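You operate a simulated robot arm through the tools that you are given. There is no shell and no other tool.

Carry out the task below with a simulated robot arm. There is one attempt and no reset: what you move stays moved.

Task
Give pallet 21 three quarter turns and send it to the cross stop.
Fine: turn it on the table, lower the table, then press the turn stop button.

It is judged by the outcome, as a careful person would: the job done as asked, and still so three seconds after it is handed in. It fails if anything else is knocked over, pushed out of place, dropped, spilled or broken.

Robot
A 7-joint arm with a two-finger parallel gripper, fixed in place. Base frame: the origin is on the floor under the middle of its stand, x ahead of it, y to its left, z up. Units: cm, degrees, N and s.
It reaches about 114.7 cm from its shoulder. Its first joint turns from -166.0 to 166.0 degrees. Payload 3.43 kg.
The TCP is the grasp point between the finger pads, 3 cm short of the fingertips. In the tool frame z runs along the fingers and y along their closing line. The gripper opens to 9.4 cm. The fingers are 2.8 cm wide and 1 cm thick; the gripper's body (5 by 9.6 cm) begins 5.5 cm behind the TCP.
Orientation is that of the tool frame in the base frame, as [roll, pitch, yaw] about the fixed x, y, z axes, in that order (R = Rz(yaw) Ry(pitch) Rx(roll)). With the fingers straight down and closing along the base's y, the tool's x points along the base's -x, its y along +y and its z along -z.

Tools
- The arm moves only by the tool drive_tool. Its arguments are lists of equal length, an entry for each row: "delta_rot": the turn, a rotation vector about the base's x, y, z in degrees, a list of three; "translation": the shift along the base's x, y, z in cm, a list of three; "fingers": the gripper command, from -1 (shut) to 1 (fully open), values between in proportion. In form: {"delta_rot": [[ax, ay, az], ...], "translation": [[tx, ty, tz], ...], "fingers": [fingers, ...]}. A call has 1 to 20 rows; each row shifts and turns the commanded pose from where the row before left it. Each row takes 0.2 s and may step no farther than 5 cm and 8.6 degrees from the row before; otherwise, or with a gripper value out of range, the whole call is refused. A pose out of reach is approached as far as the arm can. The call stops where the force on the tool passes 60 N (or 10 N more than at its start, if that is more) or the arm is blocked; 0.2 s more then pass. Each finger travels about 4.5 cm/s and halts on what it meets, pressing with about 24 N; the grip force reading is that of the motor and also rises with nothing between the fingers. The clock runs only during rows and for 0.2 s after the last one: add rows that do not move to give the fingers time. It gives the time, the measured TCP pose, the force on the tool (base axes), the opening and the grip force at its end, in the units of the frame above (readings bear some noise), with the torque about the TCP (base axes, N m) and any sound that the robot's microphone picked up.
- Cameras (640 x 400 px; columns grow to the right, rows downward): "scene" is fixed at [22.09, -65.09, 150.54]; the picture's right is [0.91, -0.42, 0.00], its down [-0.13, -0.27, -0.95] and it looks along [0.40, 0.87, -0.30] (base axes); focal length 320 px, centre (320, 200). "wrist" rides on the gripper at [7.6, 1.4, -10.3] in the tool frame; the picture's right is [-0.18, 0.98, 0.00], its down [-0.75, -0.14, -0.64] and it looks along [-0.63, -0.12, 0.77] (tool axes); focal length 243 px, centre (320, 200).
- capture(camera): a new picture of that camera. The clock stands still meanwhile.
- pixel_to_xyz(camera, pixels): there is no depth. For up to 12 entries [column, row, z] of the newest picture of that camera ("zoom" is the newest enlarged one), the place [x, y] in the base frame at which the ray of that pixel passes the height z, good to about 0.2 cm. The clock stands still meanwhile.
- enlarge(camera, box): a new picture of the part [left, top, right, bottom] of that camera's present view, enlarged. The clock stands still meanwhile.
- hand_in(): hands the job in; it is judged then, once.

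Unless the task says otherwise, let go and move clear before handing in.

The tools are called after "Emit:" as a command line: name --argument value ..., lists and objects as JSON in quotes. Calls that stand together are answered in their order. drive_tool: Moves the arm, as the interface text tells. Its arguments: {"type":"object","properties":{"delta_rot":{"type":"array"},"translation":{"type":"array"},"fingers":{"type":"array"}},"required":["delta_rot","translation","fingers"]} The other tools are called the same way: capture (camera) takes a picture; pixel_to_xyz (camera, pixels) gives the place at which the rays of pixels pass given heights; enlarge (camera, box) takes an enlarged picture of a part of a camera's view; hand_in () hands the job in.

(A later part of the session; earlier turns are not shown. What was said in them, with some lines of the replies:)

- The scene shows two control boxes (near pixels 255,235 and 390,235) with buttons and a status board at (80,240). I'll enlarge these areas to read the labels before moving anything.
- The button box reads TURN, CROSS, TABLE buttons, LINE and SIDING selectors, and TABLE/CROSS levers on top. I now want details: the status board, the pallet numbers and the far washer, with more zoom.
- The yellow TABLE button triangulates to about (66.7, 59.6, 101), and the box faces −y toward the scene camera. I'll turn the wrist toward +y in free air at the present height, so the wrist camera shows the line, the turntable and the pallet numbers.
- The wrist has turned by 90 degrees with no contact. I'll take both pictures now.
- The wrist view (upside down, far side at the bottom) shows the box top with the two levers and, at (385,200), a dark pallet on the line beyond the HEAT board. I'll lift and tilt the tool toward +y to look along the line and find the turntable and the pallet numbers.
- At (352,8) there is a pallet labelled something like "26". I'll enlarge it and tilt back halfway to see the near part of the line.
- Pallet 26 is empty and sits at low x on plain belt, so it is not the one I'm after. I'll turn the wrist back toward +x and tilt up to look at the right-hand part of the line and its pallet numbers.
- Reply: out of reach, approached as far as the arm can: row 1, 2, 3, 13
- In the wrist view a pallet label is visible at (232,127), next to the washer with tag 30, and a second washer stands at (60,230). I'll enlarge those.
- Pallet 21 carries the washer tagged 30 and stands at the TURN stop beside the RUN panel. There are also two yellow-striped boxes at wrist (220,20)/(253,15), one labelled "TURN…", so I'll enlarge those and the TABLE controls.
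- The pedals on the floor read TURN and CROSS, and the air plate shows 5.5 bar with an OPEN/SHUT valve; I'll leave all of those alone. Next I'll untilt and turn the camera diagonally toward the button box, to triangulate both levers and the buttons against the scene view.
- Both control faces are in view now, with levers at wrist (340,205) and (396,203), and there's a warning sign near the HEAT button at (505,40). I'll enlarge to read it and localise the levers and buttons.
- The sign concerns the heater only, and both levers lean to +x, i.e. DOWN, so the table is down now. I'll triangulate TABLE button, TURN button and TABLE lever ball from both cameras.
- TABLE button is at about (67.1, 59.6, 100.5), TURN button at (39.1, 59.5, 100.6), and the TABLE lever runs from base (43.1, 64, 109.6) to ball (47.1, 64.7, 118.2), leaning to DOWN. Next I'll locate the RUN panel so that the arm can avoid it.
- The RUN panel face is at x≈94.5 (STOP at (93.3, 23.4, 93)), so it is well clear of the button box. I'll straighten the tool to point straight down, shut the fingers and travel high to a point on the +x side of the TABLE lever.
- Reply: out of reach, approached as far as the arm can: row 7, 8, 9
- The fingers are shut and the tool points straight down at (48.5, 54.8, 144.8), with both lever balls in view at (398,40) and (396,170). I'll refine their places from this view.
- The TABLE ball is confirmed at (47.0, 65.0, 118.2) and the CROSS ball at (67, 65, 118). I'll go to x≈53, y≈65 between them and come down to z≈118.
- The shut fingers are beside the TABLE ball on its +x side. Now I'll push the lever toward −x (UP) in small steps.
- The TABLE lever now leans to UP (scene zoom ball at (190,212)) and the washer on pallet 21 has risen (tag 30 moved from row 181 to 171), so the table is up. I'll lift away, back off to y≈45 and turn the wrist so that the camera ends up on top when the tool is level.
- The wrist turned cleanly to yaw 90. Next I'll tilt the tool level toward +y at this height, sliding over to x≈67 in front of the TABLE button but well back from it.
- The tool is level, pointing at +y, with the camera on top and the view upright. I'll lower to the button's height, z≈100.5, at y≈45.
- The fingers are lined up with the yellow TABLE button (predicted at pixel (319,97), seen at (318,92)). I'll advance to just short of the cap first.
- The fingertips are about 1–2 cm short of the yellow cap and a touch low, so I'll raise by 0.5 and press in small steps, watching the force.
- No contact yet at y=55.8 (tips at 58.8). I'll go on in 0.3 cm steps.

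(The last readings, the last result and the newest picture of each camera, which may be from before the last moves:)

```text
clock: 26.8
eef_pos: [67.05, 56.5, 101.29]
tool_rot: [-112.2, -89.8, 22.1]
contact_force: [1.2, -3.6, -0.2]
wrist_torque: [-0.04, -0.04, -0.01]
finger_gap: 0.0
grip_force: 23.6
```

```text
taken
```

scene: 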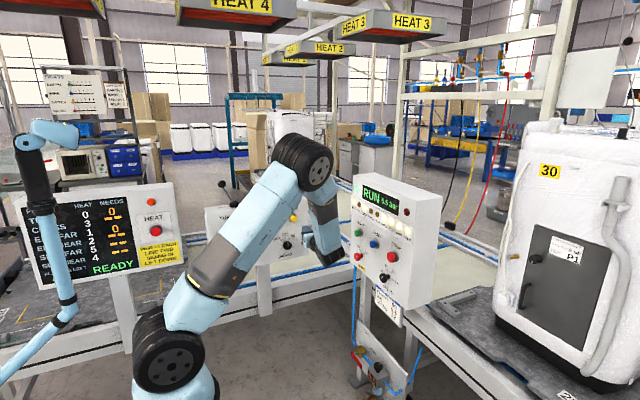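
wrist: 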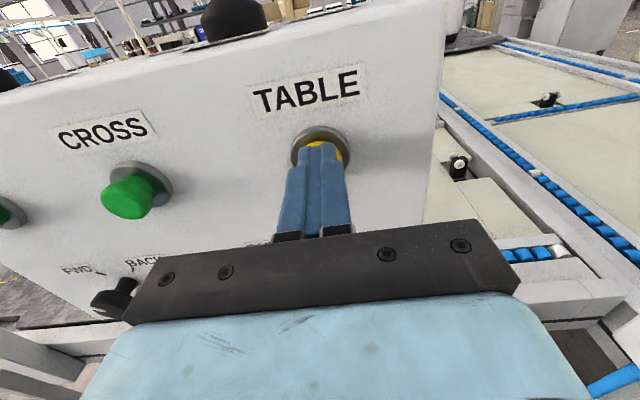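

A force of 3.6 N shows that the fingers have met the cap. I'll check the scene to see whether anything has begun turning before pressing deeper.

Emit:
enlarge --camera "scene" --box '[430, 130, 640, 400]'

Emit:
drive_tool --delta_rot '[[0, 0, 0]]' --translation '[[0, 0.25, 0]]' --fingers '[-1]'

Emit:
enlarge --camera "scene" --box '[430, 130, 640, 400]'

```text
1.48 times, centred on (535, 265) of scene
```

zoom: 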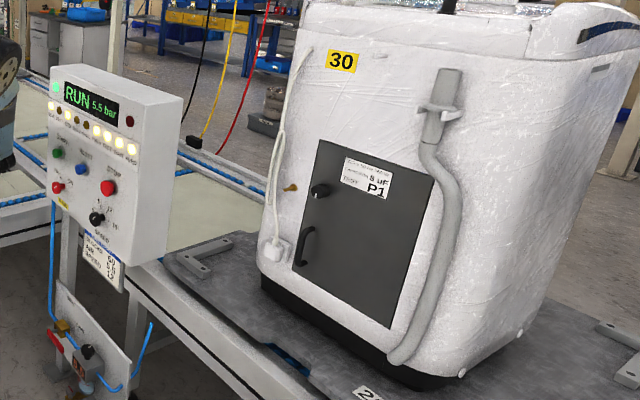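

```text
clock: 27.2
eef_pos: [67.17, 56.57, 101.31]
tool_rot: [-112.0, -89.8, 21.8]
contact_force: [1.4, -4.4, 2.1]
wrist_torque: [0.02, -0.03, -0.02]
finger_gap: 0.01
grip_force: 23.6
heard: click
```

```text
1.48 times, centred on (535, 265) of scene
```

zoom: 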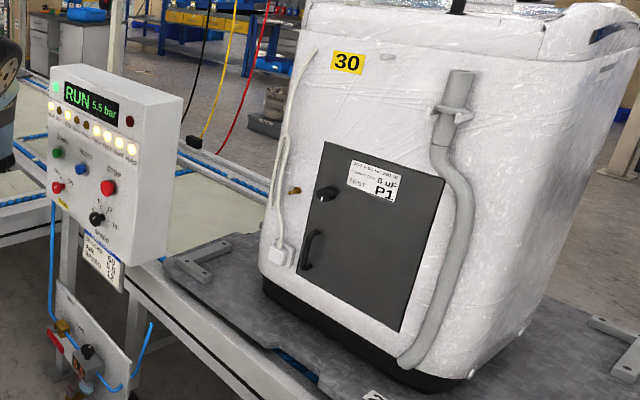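

A click was heard and the washer has begun to turn. I'll back off the button and watch whether the quarter completes on its own.

Emit:
drive_tool --delta_rot '[[0, 0, 0], [0, 0, 0]]' --translation '[[0, -1, 0], [0, -1, 0]]' --fingers '[-1, -1]'

Emit:
capture --camera "scene"

Emit:
drive_tool --delta_rot '[[0, 0, 0], [0, 0, 0], [0, 0, 0], [0, 0, 0], [0, 0, 0]]' --translation '[[0, 0, 0], [0, 0, 0], [0, 0, 0], [0, 0, 0], [0, 0, 0]]' --fingers '[-1, -1, -1, -1, -1]'

Emit:
capture --camera "scene"

```text
clock: 27.8
eef_pos: [67.1, 54.74, 101.28]
tool_rot: [-117.1, -89.8, 27.1]
contact_force: [0.6, 0.0, -0.2]
wrist_torque: [0.04, 0.01, -0.01]
finger_gap: 0.0
grip_force: 23.9
```

```text
taken
```

scene: 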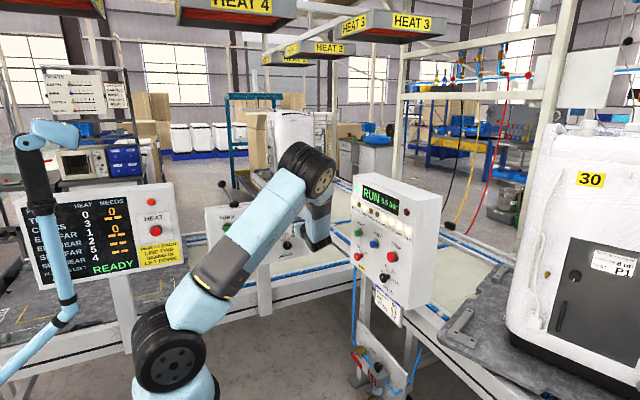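

```text
clock: 29.0
eef_pos: [67.12, 54.68, 101.26]
tool_rot: [-114.3, -89.7, 24.4]
contact_force: [-1.0, 0.3, -0.7]
wrist_torque: [0.02, -0.03, 0.01]
finger_gap: 0.0
grip_force: 24.7
```

```text
taken
```

scene: 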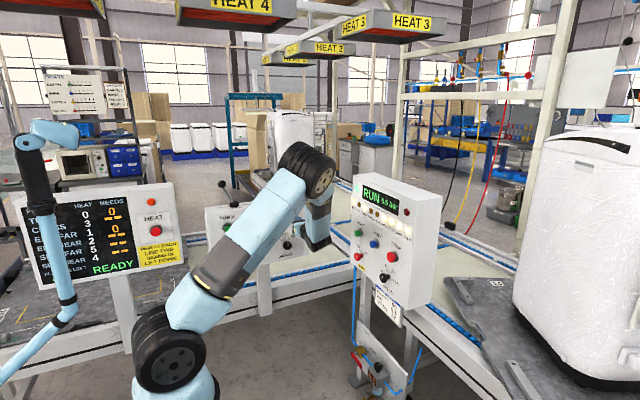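

The turn runs on by itself after release; at 29.0 s the number face has swung away and the white back side shows. I'll wait until it stops before pressing again.

Emit:
drive_tool --delta_rot '[[0, 0, 0], [0, 0, 0], [0, 0, 0], [0, 0, 0], [0, 0, 0]]' --translation '[[0, 0, 0], [0, 0, 0], [0, 0, 0], [0, 0, 0], [0, 0, 0]]' --fingers '[-1, -1, -1, -1, -1]'

Emit:
enlarge --camera "scene" --box '[430, 130, 640, 400]'

Emit:
drive_tool --delta_rot '[[0, 0, 0], [0, 0, 0], [0, 0, 0], [0, 0, 0], [0, 0, 0]]' --translation '[[0, 0, 0], [0, 0, 0], [0, 0, 0], [0, 0, 0], [0, 0, 0]]' --fingers '[-1, -1, -1, -1, -1]'

Emit:
enlarge --camera "scene" --box '[430, 130, 640, 400]'

```text
clock: 30.2
eef_pos: [67.0, 54.74, 101.21]
tool_rot: [-114.1, -89.8, 24.2]
contact_force: [0.2, 0.5, -0.6]
wrist_torque: [-0.03, -0.02, -0.04]
finger_gap: 0.0
grip_force: 24.2
```

```text
1.48 times, centred on (535, 265) of scene
```

zoom: 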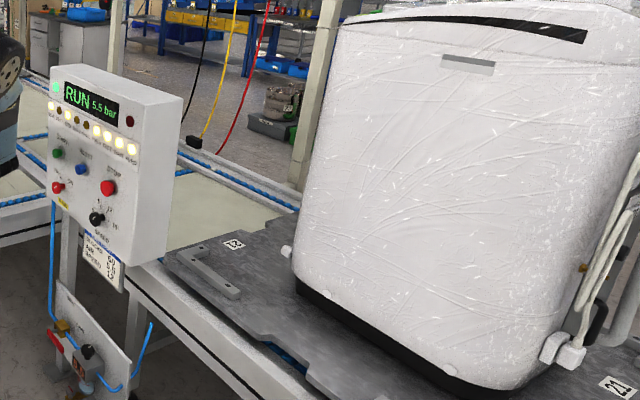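

```text
clock: 31.4
eef_pos: [67.17, 54.69, 101.18]
tool_rot: [-114.0, -89.8, 24.2]
contact_force: [-0.7, 0.3, 0.2]
wrist_torque: [0.0, -0.01, 0.0]
finger_gap: 0.0
grip_force: 24.0
```

```text
1.48 times, centred on (535, 265) of scene
```

zoom: 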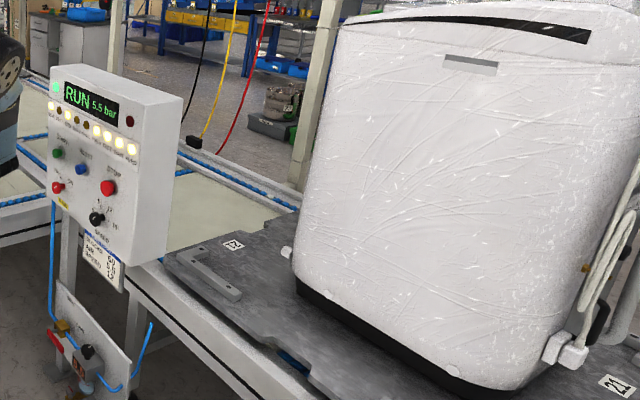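

The table has stopped after exactly one quarter (label 21 at zoom (615,385), pallet square with the rails). I'll make the second press the same way and release.

Emit:
drive_tool --delta_rot '[[0, 0, 0], [0, 0, 0], [0, 0, 0], [0, 0, 0]]' --translation '[[0, 1, 0], [0, 0.6, 0], [0, 0.4, 0], [0, 0.1, 0]]' --fingers '[-1, -1, -1, -1]'

Emit:
enlarge --camera "scene" --box '[430, 130, 640, 400]'

```text
clock: 32.4
eef_pos: [67.05, 56.77, 101.16]
tool_rot: [-111.7, -89.7, 21.8]
contact_force: [-0.1, -4.9, 1.5]
wrist_torque: [0.01, 0.05, -0.04]
finger_gap: 0.01
grip_force: 24.5
heard: click
```

```text
1.48 times, centred on (535, 265) of scene
```

zoom: 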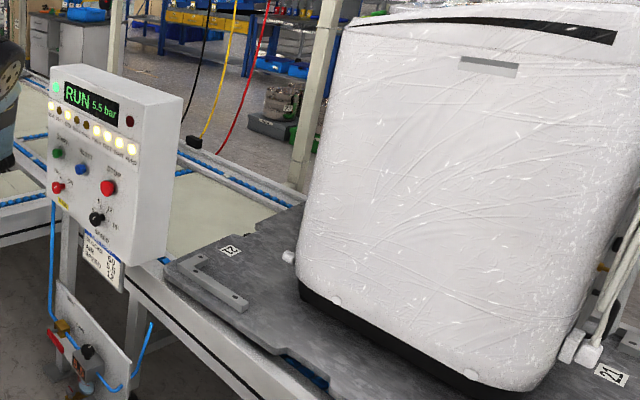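

The second click was heard and the second quarter has started. I'll release and wait for it to finish.

Emit:
drive_tool --delta_rot '[[0, 0, 0], [0, 0, 0], [0, 0, 0], [0, 0, 0], [0, 0, 0], [0, 0, 0], [0, 0, 0], [0, 0, 0], [0, 0, 0], [0, 0, 0], [0, 0, 0], [0, 0, 0], [0, 0, 0], [0, 0, 0], [0, 0, 0], [0, 0, 0]]' --translation '[[0, -1, 0], [0, -1.1, 0], [0, 0, 0], [0, 0, 0], [0, 0, 0], [0, 0, 0], [0, 0, 0], [0, 0, 0], [0, 0, 0], [0, 0, 0], [0, 0, 0], [0, 0, 0], [0, 0, 0], [0, 0, 0], [0, 0, 0], [0, 0, 0]]' --fingers '[-1, -1, -1, -1, -1, -1, -1, -1, -1, -1, -1, -1, -1, -1, -1, -1]'

Emit:
enlarge --camera "scene" --box '[430, 130, 640, 400]'

Emit:
drive_tool --delta_rot '[[0, 0, 0], [0, 0, 0], [0, 0, 0], [0, 0, 0]]' --translation '[[0, 0, 0], [0, 0, 0], [0, 0, 0], [0, 0, 0]]' --fingers '[-1, -1, -1, -1]'

Emit:
enlarge --camera "scene" --box '[430, 130, 640, 400]'

```text
clock: 35.8
eef_pos: [67.18, 54.71, 101.12]
tool_rot: [-113.8, -89.7, 24.0]
contact_force: [0.0, 0.4, -0.3]
wrist_torque: [-0.02, -0.01, 0.0]
finger_gap: 0.0
grip_force: 23.6
```

```text
1.48 times, centred on (535, 265) of scene
```

zoom: 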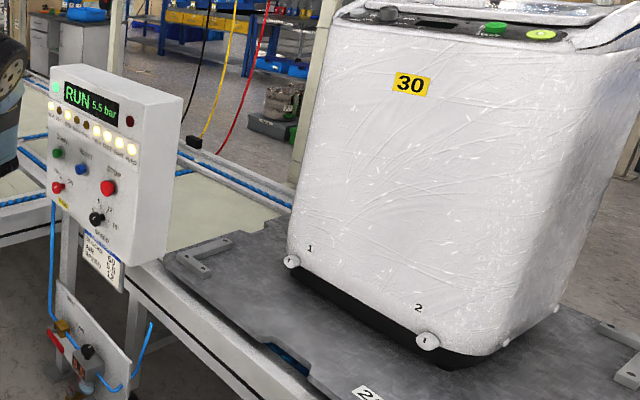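

```text
clock: 36.8
eef_pos: [67.07, 54.73, 101.19]
tool_rot: [-114.0, -89.8, 23.9]
contact_force: [-0.4, -0.3, -0.3]
wrist_torque: [0.02, 0.02, 0.02]
finger_gap: 0.01
grip_force: 23.9
```

```text
1.48 times, centred on (535, 265) of scene
```

zoom: 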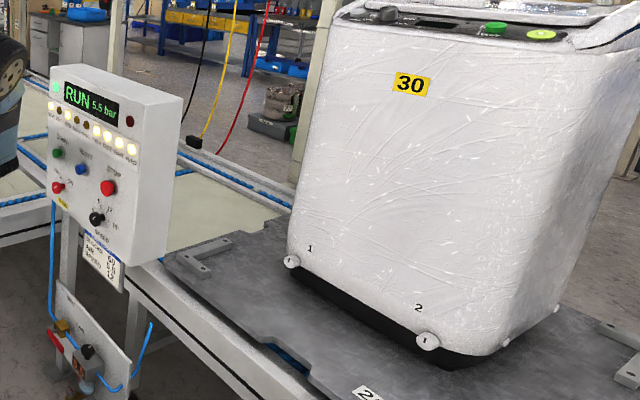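

The second quarter is finished and at rest (front side with tag 30 and feet 1, 2 now toward the camera). Now the third press.

Emit:
drive_tool --delta_rot '[[0, 0, 0], [0, 0, 0], [0, 0, 0], [0, 0, 0]]' --translation '[[0, 1, 0], [0, 0.6, 0], [0, 0.4, 0], [0, 0.1, 0]]' --fingers '[-1, -1, -1, -1]'

Emit:
enlarge --camera "scene" --box '[430, 130, 640, 400]'

```text
clock: 37.8
eef_pos: [67.14, 56.76, 101.25]
tool_rot: [-113.1, -89.7, 23.2]
contact_force: [2.0, -5.2, 0.5]
wrist_torque: [-0.02, -0.03, -0.05]
finger_gap: 0.02
grip_force: 24.0
heard: click
```

```text
1.48 times, centred on (535, 265) of scene
```

zoom: 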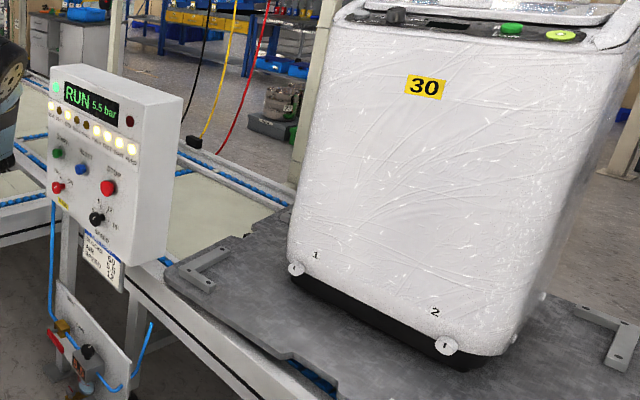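

The third click was heard and the third quarter has begun. I'll release, back well away from the button and let it finish.

Emit:
drive_tool --delta_rot '[[0, 0, 0], [0, 0, 0], [0, 0, 0], [0, 0, 0], [0, 0, 0], [0, 0, 0], [0, 0, 0], [0, 0, 0], [0, 0, 0], [0, 0, 0], [0, 0, 0], [0, 0, 0], [0, 0, 0], [0, 0, 0], [0, 0, 0], [0, 0, 0]]' --translation '[[0, -1, 0], [0, -1.1, 0], [0, -4, 0], [0, -4, 0], [0, 0, 0], [0, 0, 0], [0, 0, 0], [0, 0, 0], [0, 0, 0], [0, 0, 0], [0, 0, 0], [0, 0, 0], [0, 0, 0], [0, 0, 0], [0, 0, 0], [0, 0, 0]]' --fingers '[-1, -1, -1, -1, -1, -1, -1, -1, -1, -1, -1, -1, -1, -1, -1, -1]'

Emit:
enlarge --camera "scene" --box '[430, 130, 640, 400]'

Emit:
drive_tool --delta_rot '[[0, 0, 0], [0, 0, 0], [0, 0, 0], [0, 0, 0]]' --translation '[[0, 0, 0], [0, 0, 0], [0, 0, 0], [0, 0, 0]]' --fingers '[-1, -1, -1, -1]'

Emit:
capture --camera "scene"

Emit:
capture --camera "wrist"

```text
clock: 41.2
eef_pos: [67.16, 46.67, 101.18]
tool_rot: [-113.7, -89.8, 23.8]
contact_force: [-0.4, 0.0, 0.9]
wrist_torque: [-0.02, 0.02, 0.01]
finger_gap: 0.0
grip_force: 23.8
```

```text
1.48 times, centred on (535, 265) of scene
```

zoom: 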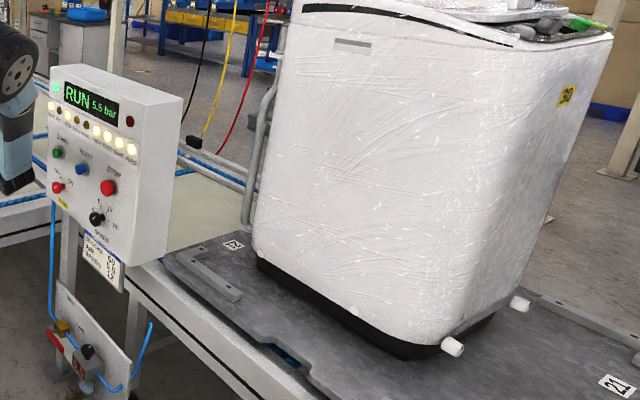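

```text
clock: 42.2
eef_pos: [67.29, 46.62, 101.36]
tool_rot: [-113.6, -89.7, 23.8]
contact_force: [0.4, 0.1, -0.4]
wrist_torque: [0.0, -0.03, 0.02]
finger_gap: 0.01
grip_force: 23.9
```

```text
taken
```

scene: 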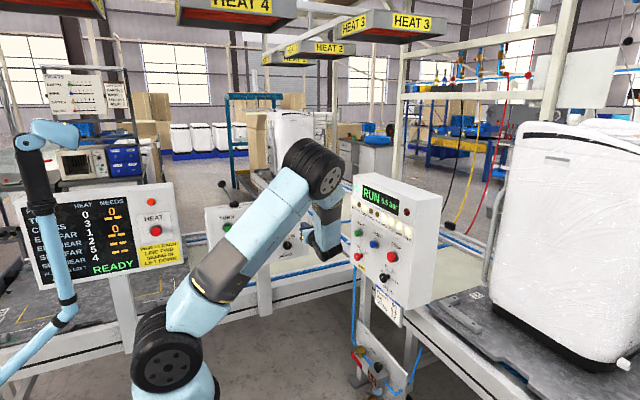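

```text
taken
```

wrist: 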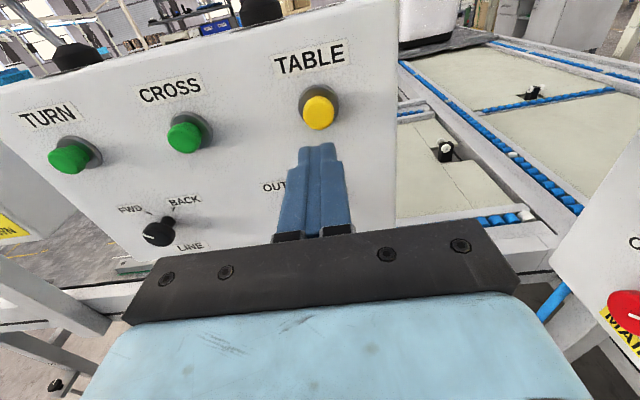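

All three quarters are done and the pallet is at rest (label 21 at the right corner). I'll now raise the level tool and move it to the left at y≈46, to measure the TABLE lever's UP position before lowering the table.

Emit:
drive_tool --delta_rot '[[0, 0, 0], [0, 0, 0], [0, 0, 0], [0, 0, 0], [0, 0, 0], [0, 0, 0], [0, 0, 0], [0, 0, 0], [0, 0, 0], [0, 0, 0]]' --translation '[[0, 0, 4], [0, 0, 4], [0, 0, 4], [0, 0, 4.5], [-4, 0, 2], [-4, 0, 0], [-4, 0, 0], [-4, 0, 0], [-4, 0, 0], [-4, 0, 0]]' --fingers '[-1, -1, -1, -1, -1, -1, -1, -1, -1, -1]'

Emit:
capture --camera "wrist"

Emit:
capture --camera "scene"

```text
clock: 44.4
eef_pos: [43.15, 46.63, 119.87]
tool_rot: [-106.3, -89.8, 16.4]
contact_force: [1.0, -0.1, 0.5]
wrist_torque: [0.02, -0.01, 0.04]
finger_gap: 0.0
grip_force: 23.8
```

```text
taken
```

wrist: 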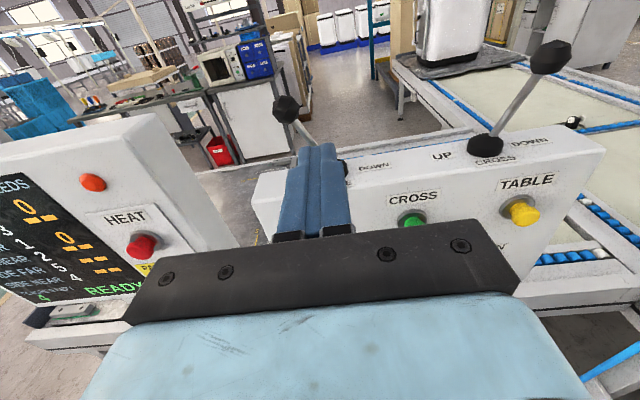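

```text
taken
```

scene: 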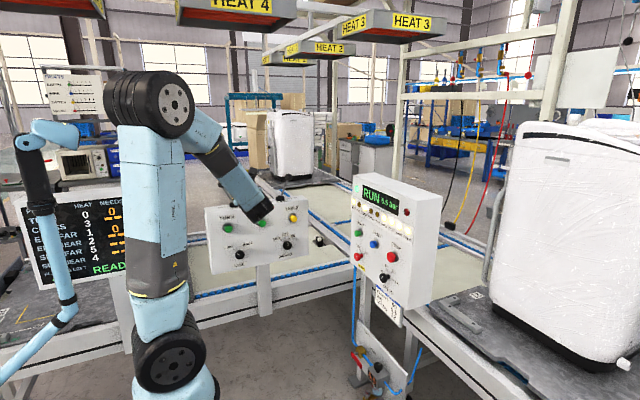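

The TABLE ball is at wrist (287,109) and the HEAT board's right edge at about (160,117)–(235,240). I'll compute their positions.

Emit:
pixel_to_xyz --camera "wrist" --pixels '[[287, 109, 117], [287, 109, 118], [287, 109, 119], [550, 58, 117], [550, 58, 118], [550, 58, 119], [157, 117, 119], [157, 117, 121], [235, 240, 95], [235, 240, 105], [143, 245, 100], [143, 245, 105]]'

Emit:
enlarge --camera "wrist" --box '[240, 80, 360, 180]'

```text
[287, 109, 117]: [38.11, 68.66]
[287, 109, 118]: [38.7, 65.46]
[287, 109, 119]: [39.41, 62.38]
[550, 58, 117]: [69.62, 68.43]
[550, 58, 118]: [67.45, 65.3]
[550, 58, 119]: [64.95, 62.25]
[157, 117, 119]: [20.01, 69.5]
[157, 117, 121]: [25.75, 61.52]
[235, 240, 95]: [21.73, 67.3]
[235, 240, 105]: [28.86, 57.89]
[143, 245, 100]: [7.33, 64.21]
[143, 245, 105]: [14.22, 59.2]
```

```text
4.00 times, centred on (300, 130) of wrist
```

zoom: 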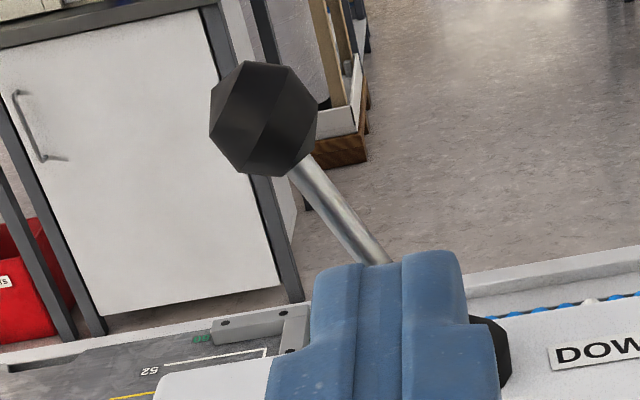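

In the UP position the ball is at (38.7, 65.4, 118.1), and the HEAT board's right edge is near x≈25.5, so the gripper at x≈34.5 has room. I'll slide left, then advance with the fingertips beside the ball on its −x side.

Emit:
drive_tool --delta_rot '[[0, 0, 0], [0, 0, 0], [0, 0, 0], [0, 0, 0], [0, 0, 0], [0, 0, 0], [0, 0, 0]]' --translation '[[-3, 0, 0], [-3, 0, -0.7], [-2.7, 0, -0.7], [0, 3, 0], [0, 3, 0], [0, 3, 0], [0, 0, 0]]' --fingers '[-1, -1, -1, -1, -1, -1, -1]'

Emit:
capture --camera "wrist"

Emit:
capture --camera "scene"

```text
clock: 46.0
eef_pos: [34.3, 55.88, 118.43]
tool_rot: [-111.5, -89.9, 21.5]
contact_force: [0.3, 0.7, 0.6]
wrist_torque: [0.01, 0.0, -0.01]
finger_gap: 0.01
grip_force: 23.9
```

```text
taken
```

wrist: 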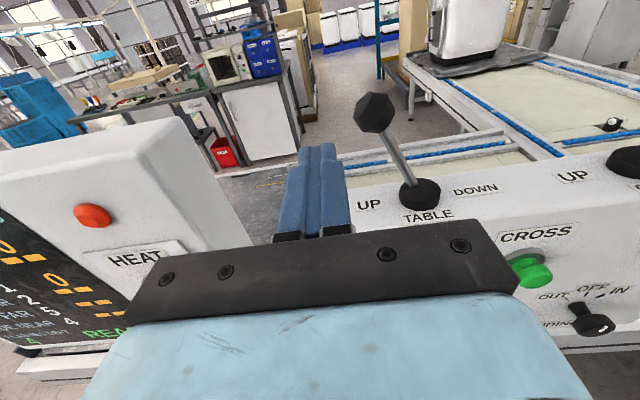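

```text
taken
```

scene: 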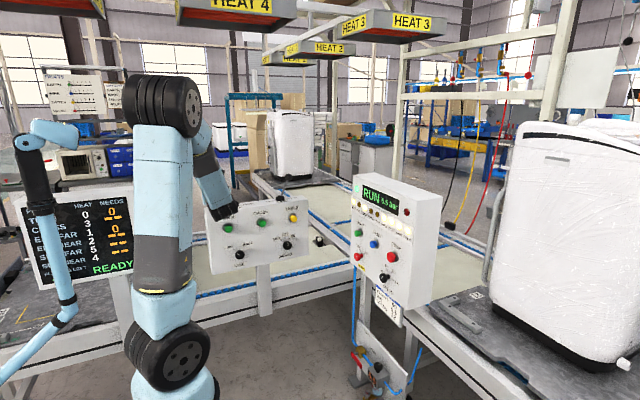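

The fingertips are at y≈59 with the ball ahead to the right at (373,112), and the HEAT board corner is to the left. I'll check that corner's clearance before advancing.

Emit:
pixel_to_xyz --camera "wrist" --pixels '[[180, 122, 119], [180, 122, 121], [258, 240, 100], [258, 240, 108], [373, 112, 118], [373, 112, 119], [135, 258, 104], [135, 258, 106]]'

Emit:
enlarge --camera "wrist" --box '[60, 90, 300, 280]'

```text
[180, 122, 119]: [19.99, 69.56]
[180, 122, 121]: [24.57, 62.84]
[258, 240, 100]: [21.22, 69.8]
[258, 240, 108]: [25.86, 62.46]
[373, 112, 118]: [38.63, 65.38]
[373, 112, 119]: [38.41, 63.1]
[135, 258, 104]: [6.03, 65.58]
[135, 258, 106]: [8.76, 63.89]
```

```text
2.11 times, centred on (180, 185) of wrist
```

zoom: 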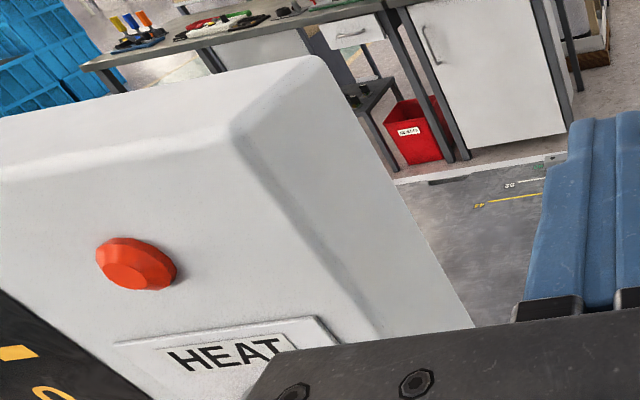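

The HEAT board's right edge works out at x≈21, leaving about 8 cm beside the gripper. I'll advance to y≈63.6 so the fingertips overlap the ball, then check.

Emit:
drive_tool --delta_rot '[[0, 0, 0], [0, 0, 0], [0, 0, 0], [0, 0, 0]]' --translation '[[0, 3, 0], [0, 3, 0], [0, 1.7, 0], [0, 0, 0]]' --fingers '[-1, -1, -1, -1]'

Emit:
capture --camera "wrist"

```text
clock: 47.0
eef_pos: [34.26, 63.44, 118.52]
tool_rot: [-113.0, -89.9, 23.1]
contact_force: [-0.8, -0.3, -0.1]
wrist_torque: [0.03, 0.02, 0.04]
finger_gap: 0.0
grip_force: 24.1
```

```text
taken
```

wrist: 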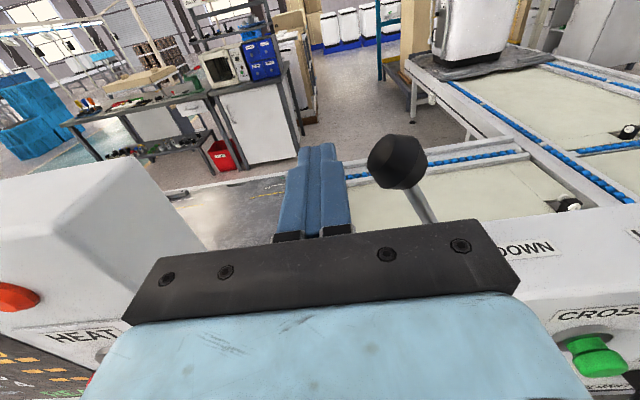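

The fingertips are beside the ball (at (397,160)) on its −x side. I'll push it toward +x (DOWN) in small steps.

Emit:
drive_tool --delta_rot '[[0, 0, 0], [0, 0, 0], [0, 0, 0], [0, 0, 0], [0, 0, 0], [0, 0, 0], [0, 0, 0], [0, 0, 0], [0, 0, 0], [0, 0, 0]]' --translation '[[1, 0, 0], [1, 0, 0], [1, 0, 0], [1, 0, 0], [1, 0, 0], [1, 0, 0], [1, 0, 0], [1, 0, 0], [1, 0, 0], [0.5, 0, 0]]' --fingers '[-1, -1, -1, -1, -1, -1, -1, -1, -1, -1]'

Emit:
capture --camera "wrist"

Emit:
capture --camera "scene"

```text
clock: 49.2
eef_pos: [43.85, 63.5, 118.48]
tool_rot: [-117.7, -89.7, 27.9]
contact_force: [0.1, 0.0, 0.0]
wrist_torque: [0.0, -0.03, 0.03]
finger_gap: 0.0
grip_force: 24.0
```

```text
taken
```

wrist: 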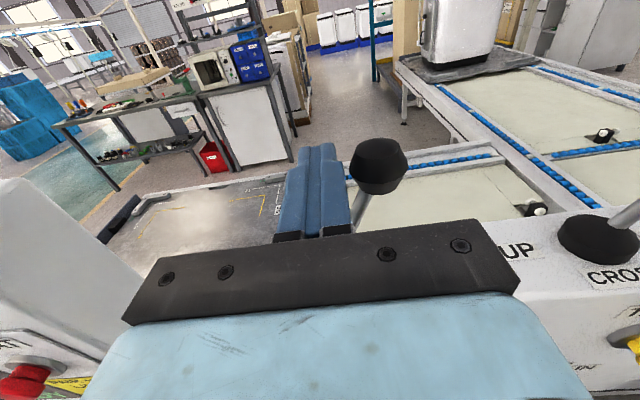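

```text
taken
```

scene: 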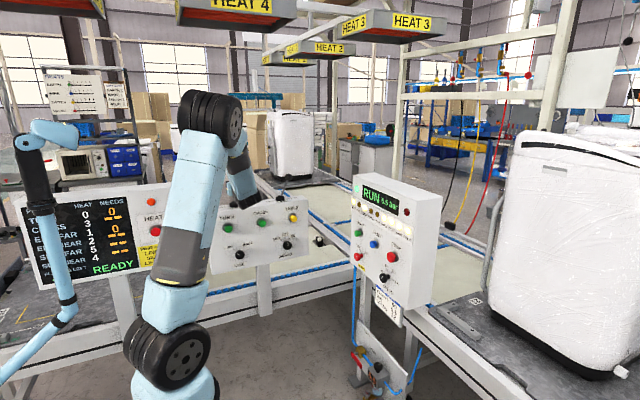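

The lever has gone over to +x and the washer has dropped (pallet label moved from row 292 to 300). I'll withdraw straight back along −y and check both the lever and the table.

Emit:
drive_tool --delta_rot '[[0, 0, 0], [0, 0, 0], [0, 0, 0], [0, 0, 0], [0, 0, 0], [0, 0, 0]]' --translation '[[-0.5, -1, 0], [0, -3, 0], [0, -4, 0], [0, -4, 0], [0, -4, 0], [0, -2.5, 0]]' --fingers '[-1, -1, -1, -1, -1, -1]'

Emit:
capture --camera "wrist"

Emit:
enlarge --camera "scene" --box '[430, 130, 640, 400]'

Emit:
enlarge --camera "scene" --box '[205, 130, 325, 280]'

```text
clock: 50.6
eef_pos: [43.37, 45.12, 118.26]
tool_rot: [-123.4, -89.8, 33.6]
contact_force: [-0.4, -0.4, -0.1]
wrist_torque: [0.03, 0.03, 0.0]
finger_gap: 0.0
grip_force: 23.6
```

```text
taken
```

wrist: 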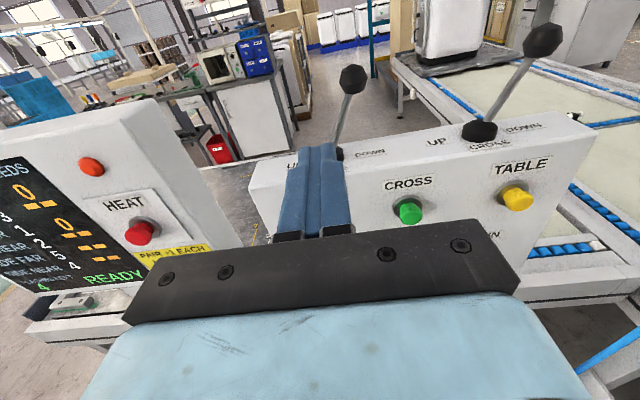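

```text
1.48 times, centred on (535, 265) of scene
```

zoom: 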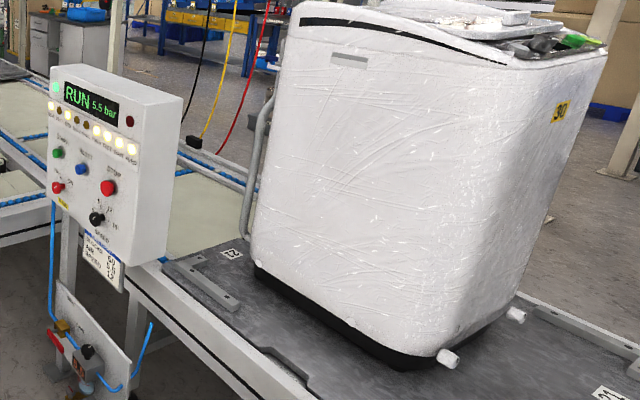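

```text
2.67 times, centred on (265, 205) of scene
```

zoom: 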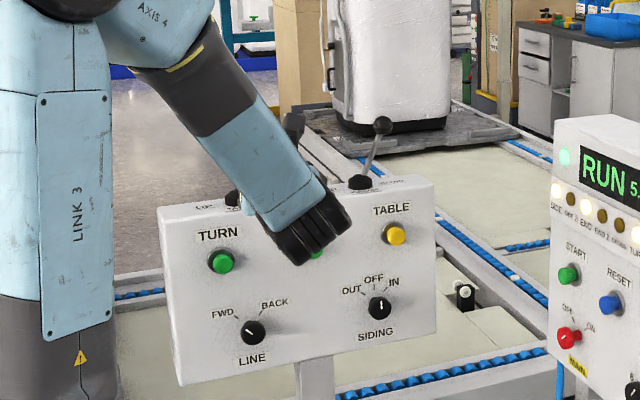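

The TABLE lever is at DOWN, the pallet sits on the rails, LINE points to FWD, SIDING is OFF and the CROSS lever is DOWN. Now I'll line up in front of the green TURN button at (39.1, ·, 101).

Emit:
drive_tool --delta_rot '[[0, 0, 0], [0, 0, 0], [0, 0, 0], [0, 0, 0], [0, 0, 0], [0, 0, 0]]' --translation '[[-2.2, 0, -1], [-2, 0, -4], [0, 0, -4], [0, 0, -4], [0, 0, -4.1], [0, 0, 0]]' --fingers '[-1, -1, -1, -1, -1, -1]'

Emit:
capture --camera "wrist"

```text
clock: 52.0
eef_pos: [40.38, 46.29, 101.63]
tool_rot: [-116.1, -89.7, 26.2]
contact_force: [0.5, -0.4, 0.8]
wrist_torque: [0.0, -0.03, 0.01]
finger_gap: 0.01
grip_force: 24.2
out of reach, approached as far as the arm can: row 3, 4
```

```text
taken
```

wrist: 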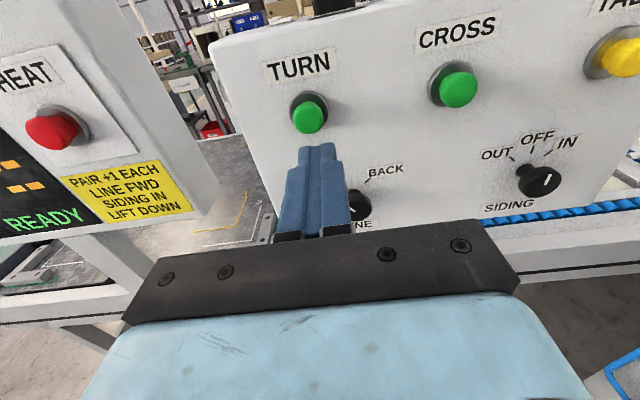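

I'm in front of the TURN button (cap at (310,116), estimated at x≈39.3, z≈100.8), with x about 1 cm too large. I'll correct while advancing to just short of the cap.

Emit:
drive_tool --delta_rot '[[0, 0, 0], [0, 0, 0], [0, 0, 0], [0, 0, 0], [0, 0, 0]]' --translation '[[0, 3, 0], [-0.5, 2, -0.3], [-0.6, 2, -0.3], [0, 1, 0], [0, 0, 0]]' --fingers '[-1, -1, -1, -1, -1]'

Emit:
capture --camera "wrist"

```text
clock: 53.2
eef_pos: [39.14, 53.98, 101.04]
tool_rot: [-116.4, -89.9, 26.4]
contact_force: [0.2, -0.6, 0.0]
wrist_torque: [0.0, 0.02, 0.01]
finger_gap: 0.02
grip_force: 24.1
```

```text
taken
```

wrist: 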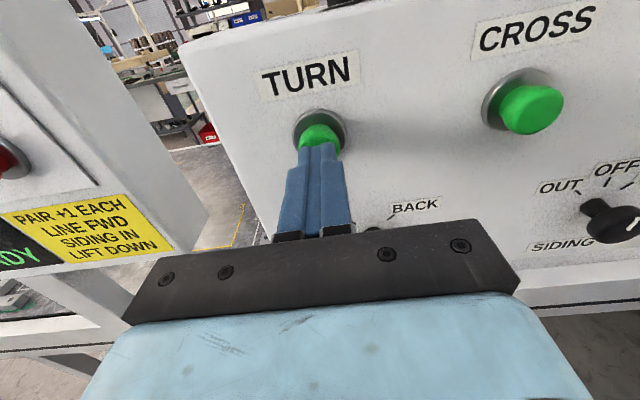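

The fingertips line up with the TURN cap at (320,140). I'll press it in small steps.

Emit:
drive_tool --delta_rot '[[0, 0, 0], [0, 0, 0], [0, 0, 0], [0, 0, 0], [0, 0, 0]]' --translation '[[0, 1, 0], [0, 0.7, 0], [0, 0.4, 0], [0, 0.3, 0], [0, 0.3, 0]]' --fingers '[-1, -1, -1, -1, -1]'

Emit:
capture --camera "scene"

```text
clock: 54.4
eef_pos: [39.25, 56.81, 100.99]
tool_rot: [-119.3, -89.7, 29.2]
contact_force: [0.0, -3.9, 0.6]
wrist_torque: [0.0, -0.02, -0.03]
finger_gap: 0.02
grip_force: 24.1
heard: click
```

```text
taken
```

scene: 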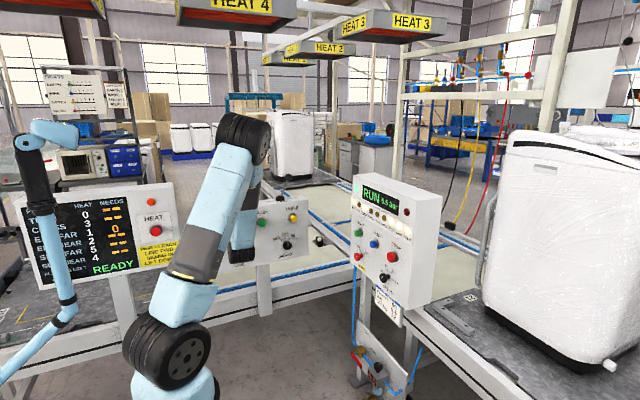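

A click was heard and the pallet is moving along the line. I'll release, back off and watch it travel to the cross stop.

Emit:
drive_tool --delta_rot '[[0, 0, 0], [0, 0, 0], [0, 0, 0], [0, 0, 0], [0, 0, 0], [0, 0, 0], [0, 0, 0], [0, 0, 0], [0, 0, 0]]' --translation '[[0, -1, 0], [0, -2, 0], [0, -3, 0], [0, 0, 0], [0, 0, 0], [0, 0, 0], [0, 0, 0], [0, 0, 0], [0, 0, 0]]' --fingers '[-1, -1, -1, -1, -1, -1, -1, -1, -1]'

Emit:
capture --camera "scene"

Emit:
drive_tool --delta_rot '[[0, 0, 0], [0, 0, 0], [0, 0, 0], [0, 0, 0], [0, 0, 0], [0, 0, 0], [0, 0, 0], [0, 0, 0], [0, 0, 0], [0, 0, 0]]' --translation '[[0, 0, 0], [0, 0, 0], [0, 0, 0], [0, 0, 0], [0, 0, 0], [0, 0, 0], [0, 0, 0], [0, 0, 0], [0, 0, 0], [0, 0, 0]]' --fingers '[-1, -1, -1, -1, -1, -1, -1, -1, -1, -1]'

Emit:
capture --camera "scene"

```text
clock: 56.4
eef_pos: [39.33, 50.79, 101.03]
tool_rot: [-115.1, -89.8, 25.3]
contact_force: [0.5, 0.4, 0.5]
wrist_torque: [0.01, 0.01, -0.02]
finger_gap: 0.0
grip_force: 23.5
```

```text
taken
```

scene: 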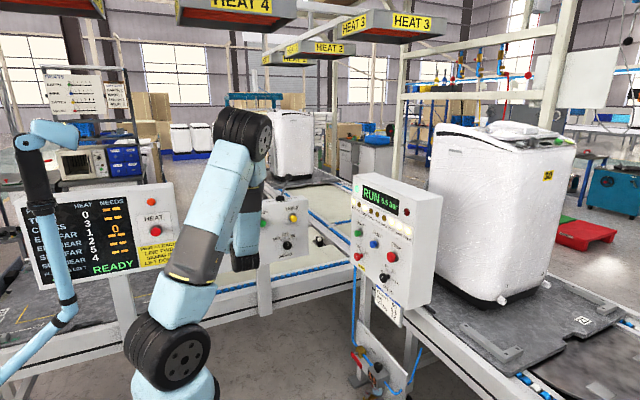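

```text
clock: 58.6
eef_pos: [39.27, 50.73, 101.15]
tool_rot: [-114.6, -89.8, 24.6]
contact_force: [-0.3, 0.2, -0.2]
wrist_torque: [0.01, 0.01, 0.0]
finger_gap: 0.01
grip_force: 23.9
```

```text
taken
```

scene: 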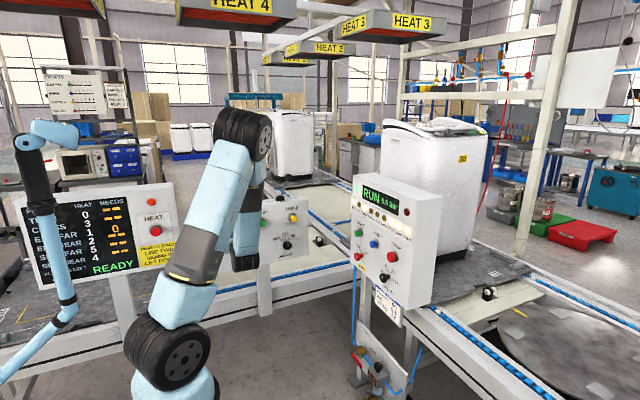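

Pallet 21 is travelling toward the crossing and the bare turntable now shows at (580,340). I'll keep waiting until it comes to rest at the cross stop.

Emit:
drive_tool --delta_rot '[[0, 0, 0], [0, 0, 0], [0, 0, 0], [0, 0, 0], [0, 0, 0], [0, 0, 0], [0, 0, 0], [0, 0, 0], [0, 0, 0], [0, 0, 0], [0, 0, 0], [0, 0, 0], [0, 0, 0], [0, 0, 0], [0, 0, 0]]' --translation '[[0, 0, 0], [0, 0, 0], [0, 0, 0], [0, 0, 0], [0, 0, 0], [0, 0, 0], [0, 0, 0], [0, 0, 0], [0, 0, 0], [0, 0, 0], [0, 0, 0], [0, 0, 0], [0, 0, 0], [0, 0, 0], [0, 0, 0]]' --fingers '[-1, -1, -1, -1, -1, -1, -1, -1, -1, -1, -1, -1, -1, -1, -1]'

Emit:
capture --camera "scene"

Emit:
drive_tool --delta_rot '[[0, 0, 0], [0, 0, 0], [0, 0, 0], [0, 0, 0], [0, 0, 0], [0, 0, 0], [0, 0, 0], [0, 0, 0], [0, 0, 0], [0, 0, 0]]' --translation '[[0, 0, 0], [0, 0, 0], [0, 0, 0], [0, 0, 0], [0, 0, 0], [0, 0, 0], [0, 0, 0], [0, 0, 0], [0, 0, 0], [0, 0, 0]]' --fingers '[-1, -1, -1, -1, -1, -1, -1, -1, -1, -1]'

Emit:
capture --camera "scene"

Emit:
enlarge --camera "scene" --box '[345, 170, 445, 250]'

```text
clock: 61.8
eef_pos: [39.23, 50.73, 101.14]
tool_rot: [-115.1, -89.7, 25.1]
contact_force: [-0.9, 0.1, -0.1]
wrist_torque: [-0.03, -0.03, -0.02]
finger_gap: 0.01
grip_force: 23.3
```

```text
taken
```

scene: 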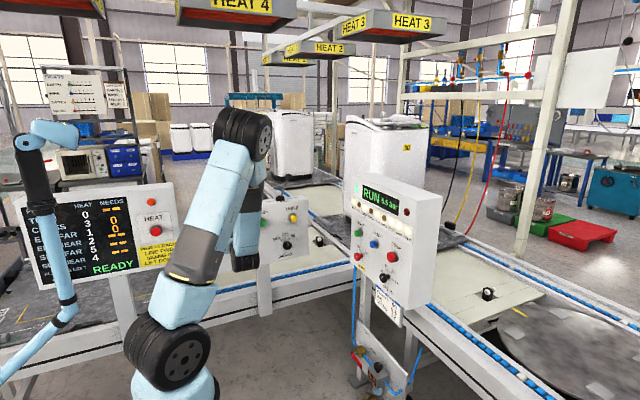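

```text
clock: 64.0
eef_pos: [39.29, 50.7, 101.09]
tool_rot: [-115.2, -89.8, 25.1]
contact_force: [-0.4, 0.0, 0.2]
wrist_torque: [0.0, 0.0, -0.01]
finger_gap: 0.0
grip_force: 23.9
```

```text
taken
```

scene: 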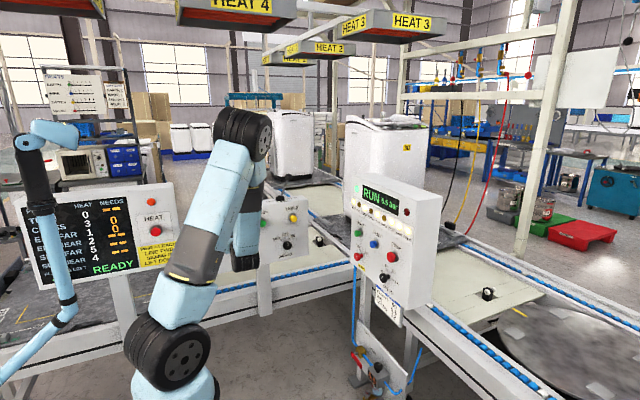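

```text
5.00 times, centred on (395, 210) of scene
```

zoom: 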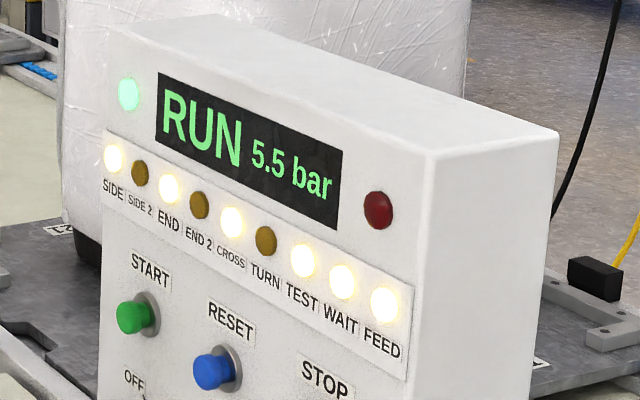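

The CROSS light is lit, TURN is out, and pallet 21 is the same in the 61.8 s and 64.0 s pictures, so it rests at the cross stop. I'll back farther from the box and take one last look before handing in.

Emit:
drive_tool --delta_rot '[[0, 0, 0], [0, 0, 0], [0, 0, 0], [0, 0, 0], [0, 0, 0], [0, 0, 0], [0, 0, 0]]' --translation '[[0, -1, 2], [0, -1, 4], [0, -1, 4], [0, 0, 4], [0, 0, 4], [0, 0, 0], [0, 0, 0]]' --fingers '[-1, -1, -1, -1, -1, -1, -1]'

Emit:
capture --camera "scene"

Emit:
capture --camera "wrist"

```text
clock: 65.6
eef_pos: [39.12, 47.85, 119.16]
tool_rot: [-117.3, -89.8, 27.4]
contact_force: [0.5, 1.0, 0.2]
wrist_torque: [-0.03, 0.0, 0.01]
finger_gap: 0.01
grip_force: 23.7
```

```text
taken
```

scene: 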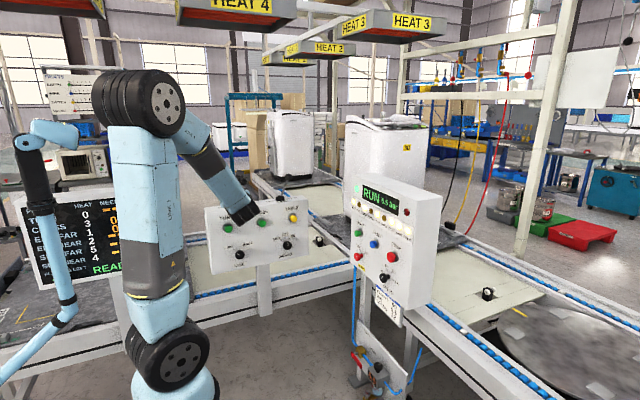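

```text
taken
```

wrist: 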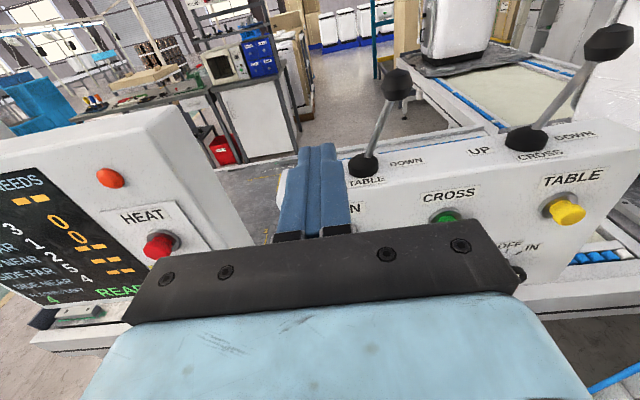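

The pallet stands still at the cross stop, the TABLE and CROSS levers are both DOWN, the panel shows RUN, and the arm is clear of everything. I'm handing in the job.

Emit:
hand_in

```text
The job is handed in.
```

Pallet 21 has had three quarter turns and is standing at the cross stop. I've handed the job in, but no verdict has come back yet.

- **Turning:** I raised the table and pressed the TABLE button three times. Each press clicked and gave one quarter turn, and I let each one stop before pressing again.
- **Lowering:** I put the TABLE lever back to DOWN, and the pallet settled onto the rails.
- **Sending:** I pressed the TURN button once and the pallet travelled to the crossing. The CROSS light came on and the TURN light went out. Pictures taken about two seconds apart showed the pallet at rest.

I worked only the TABLE lever, the TABLE button and the TURN button. The arm touched nothing else, and it was clear of the box when I handed in.
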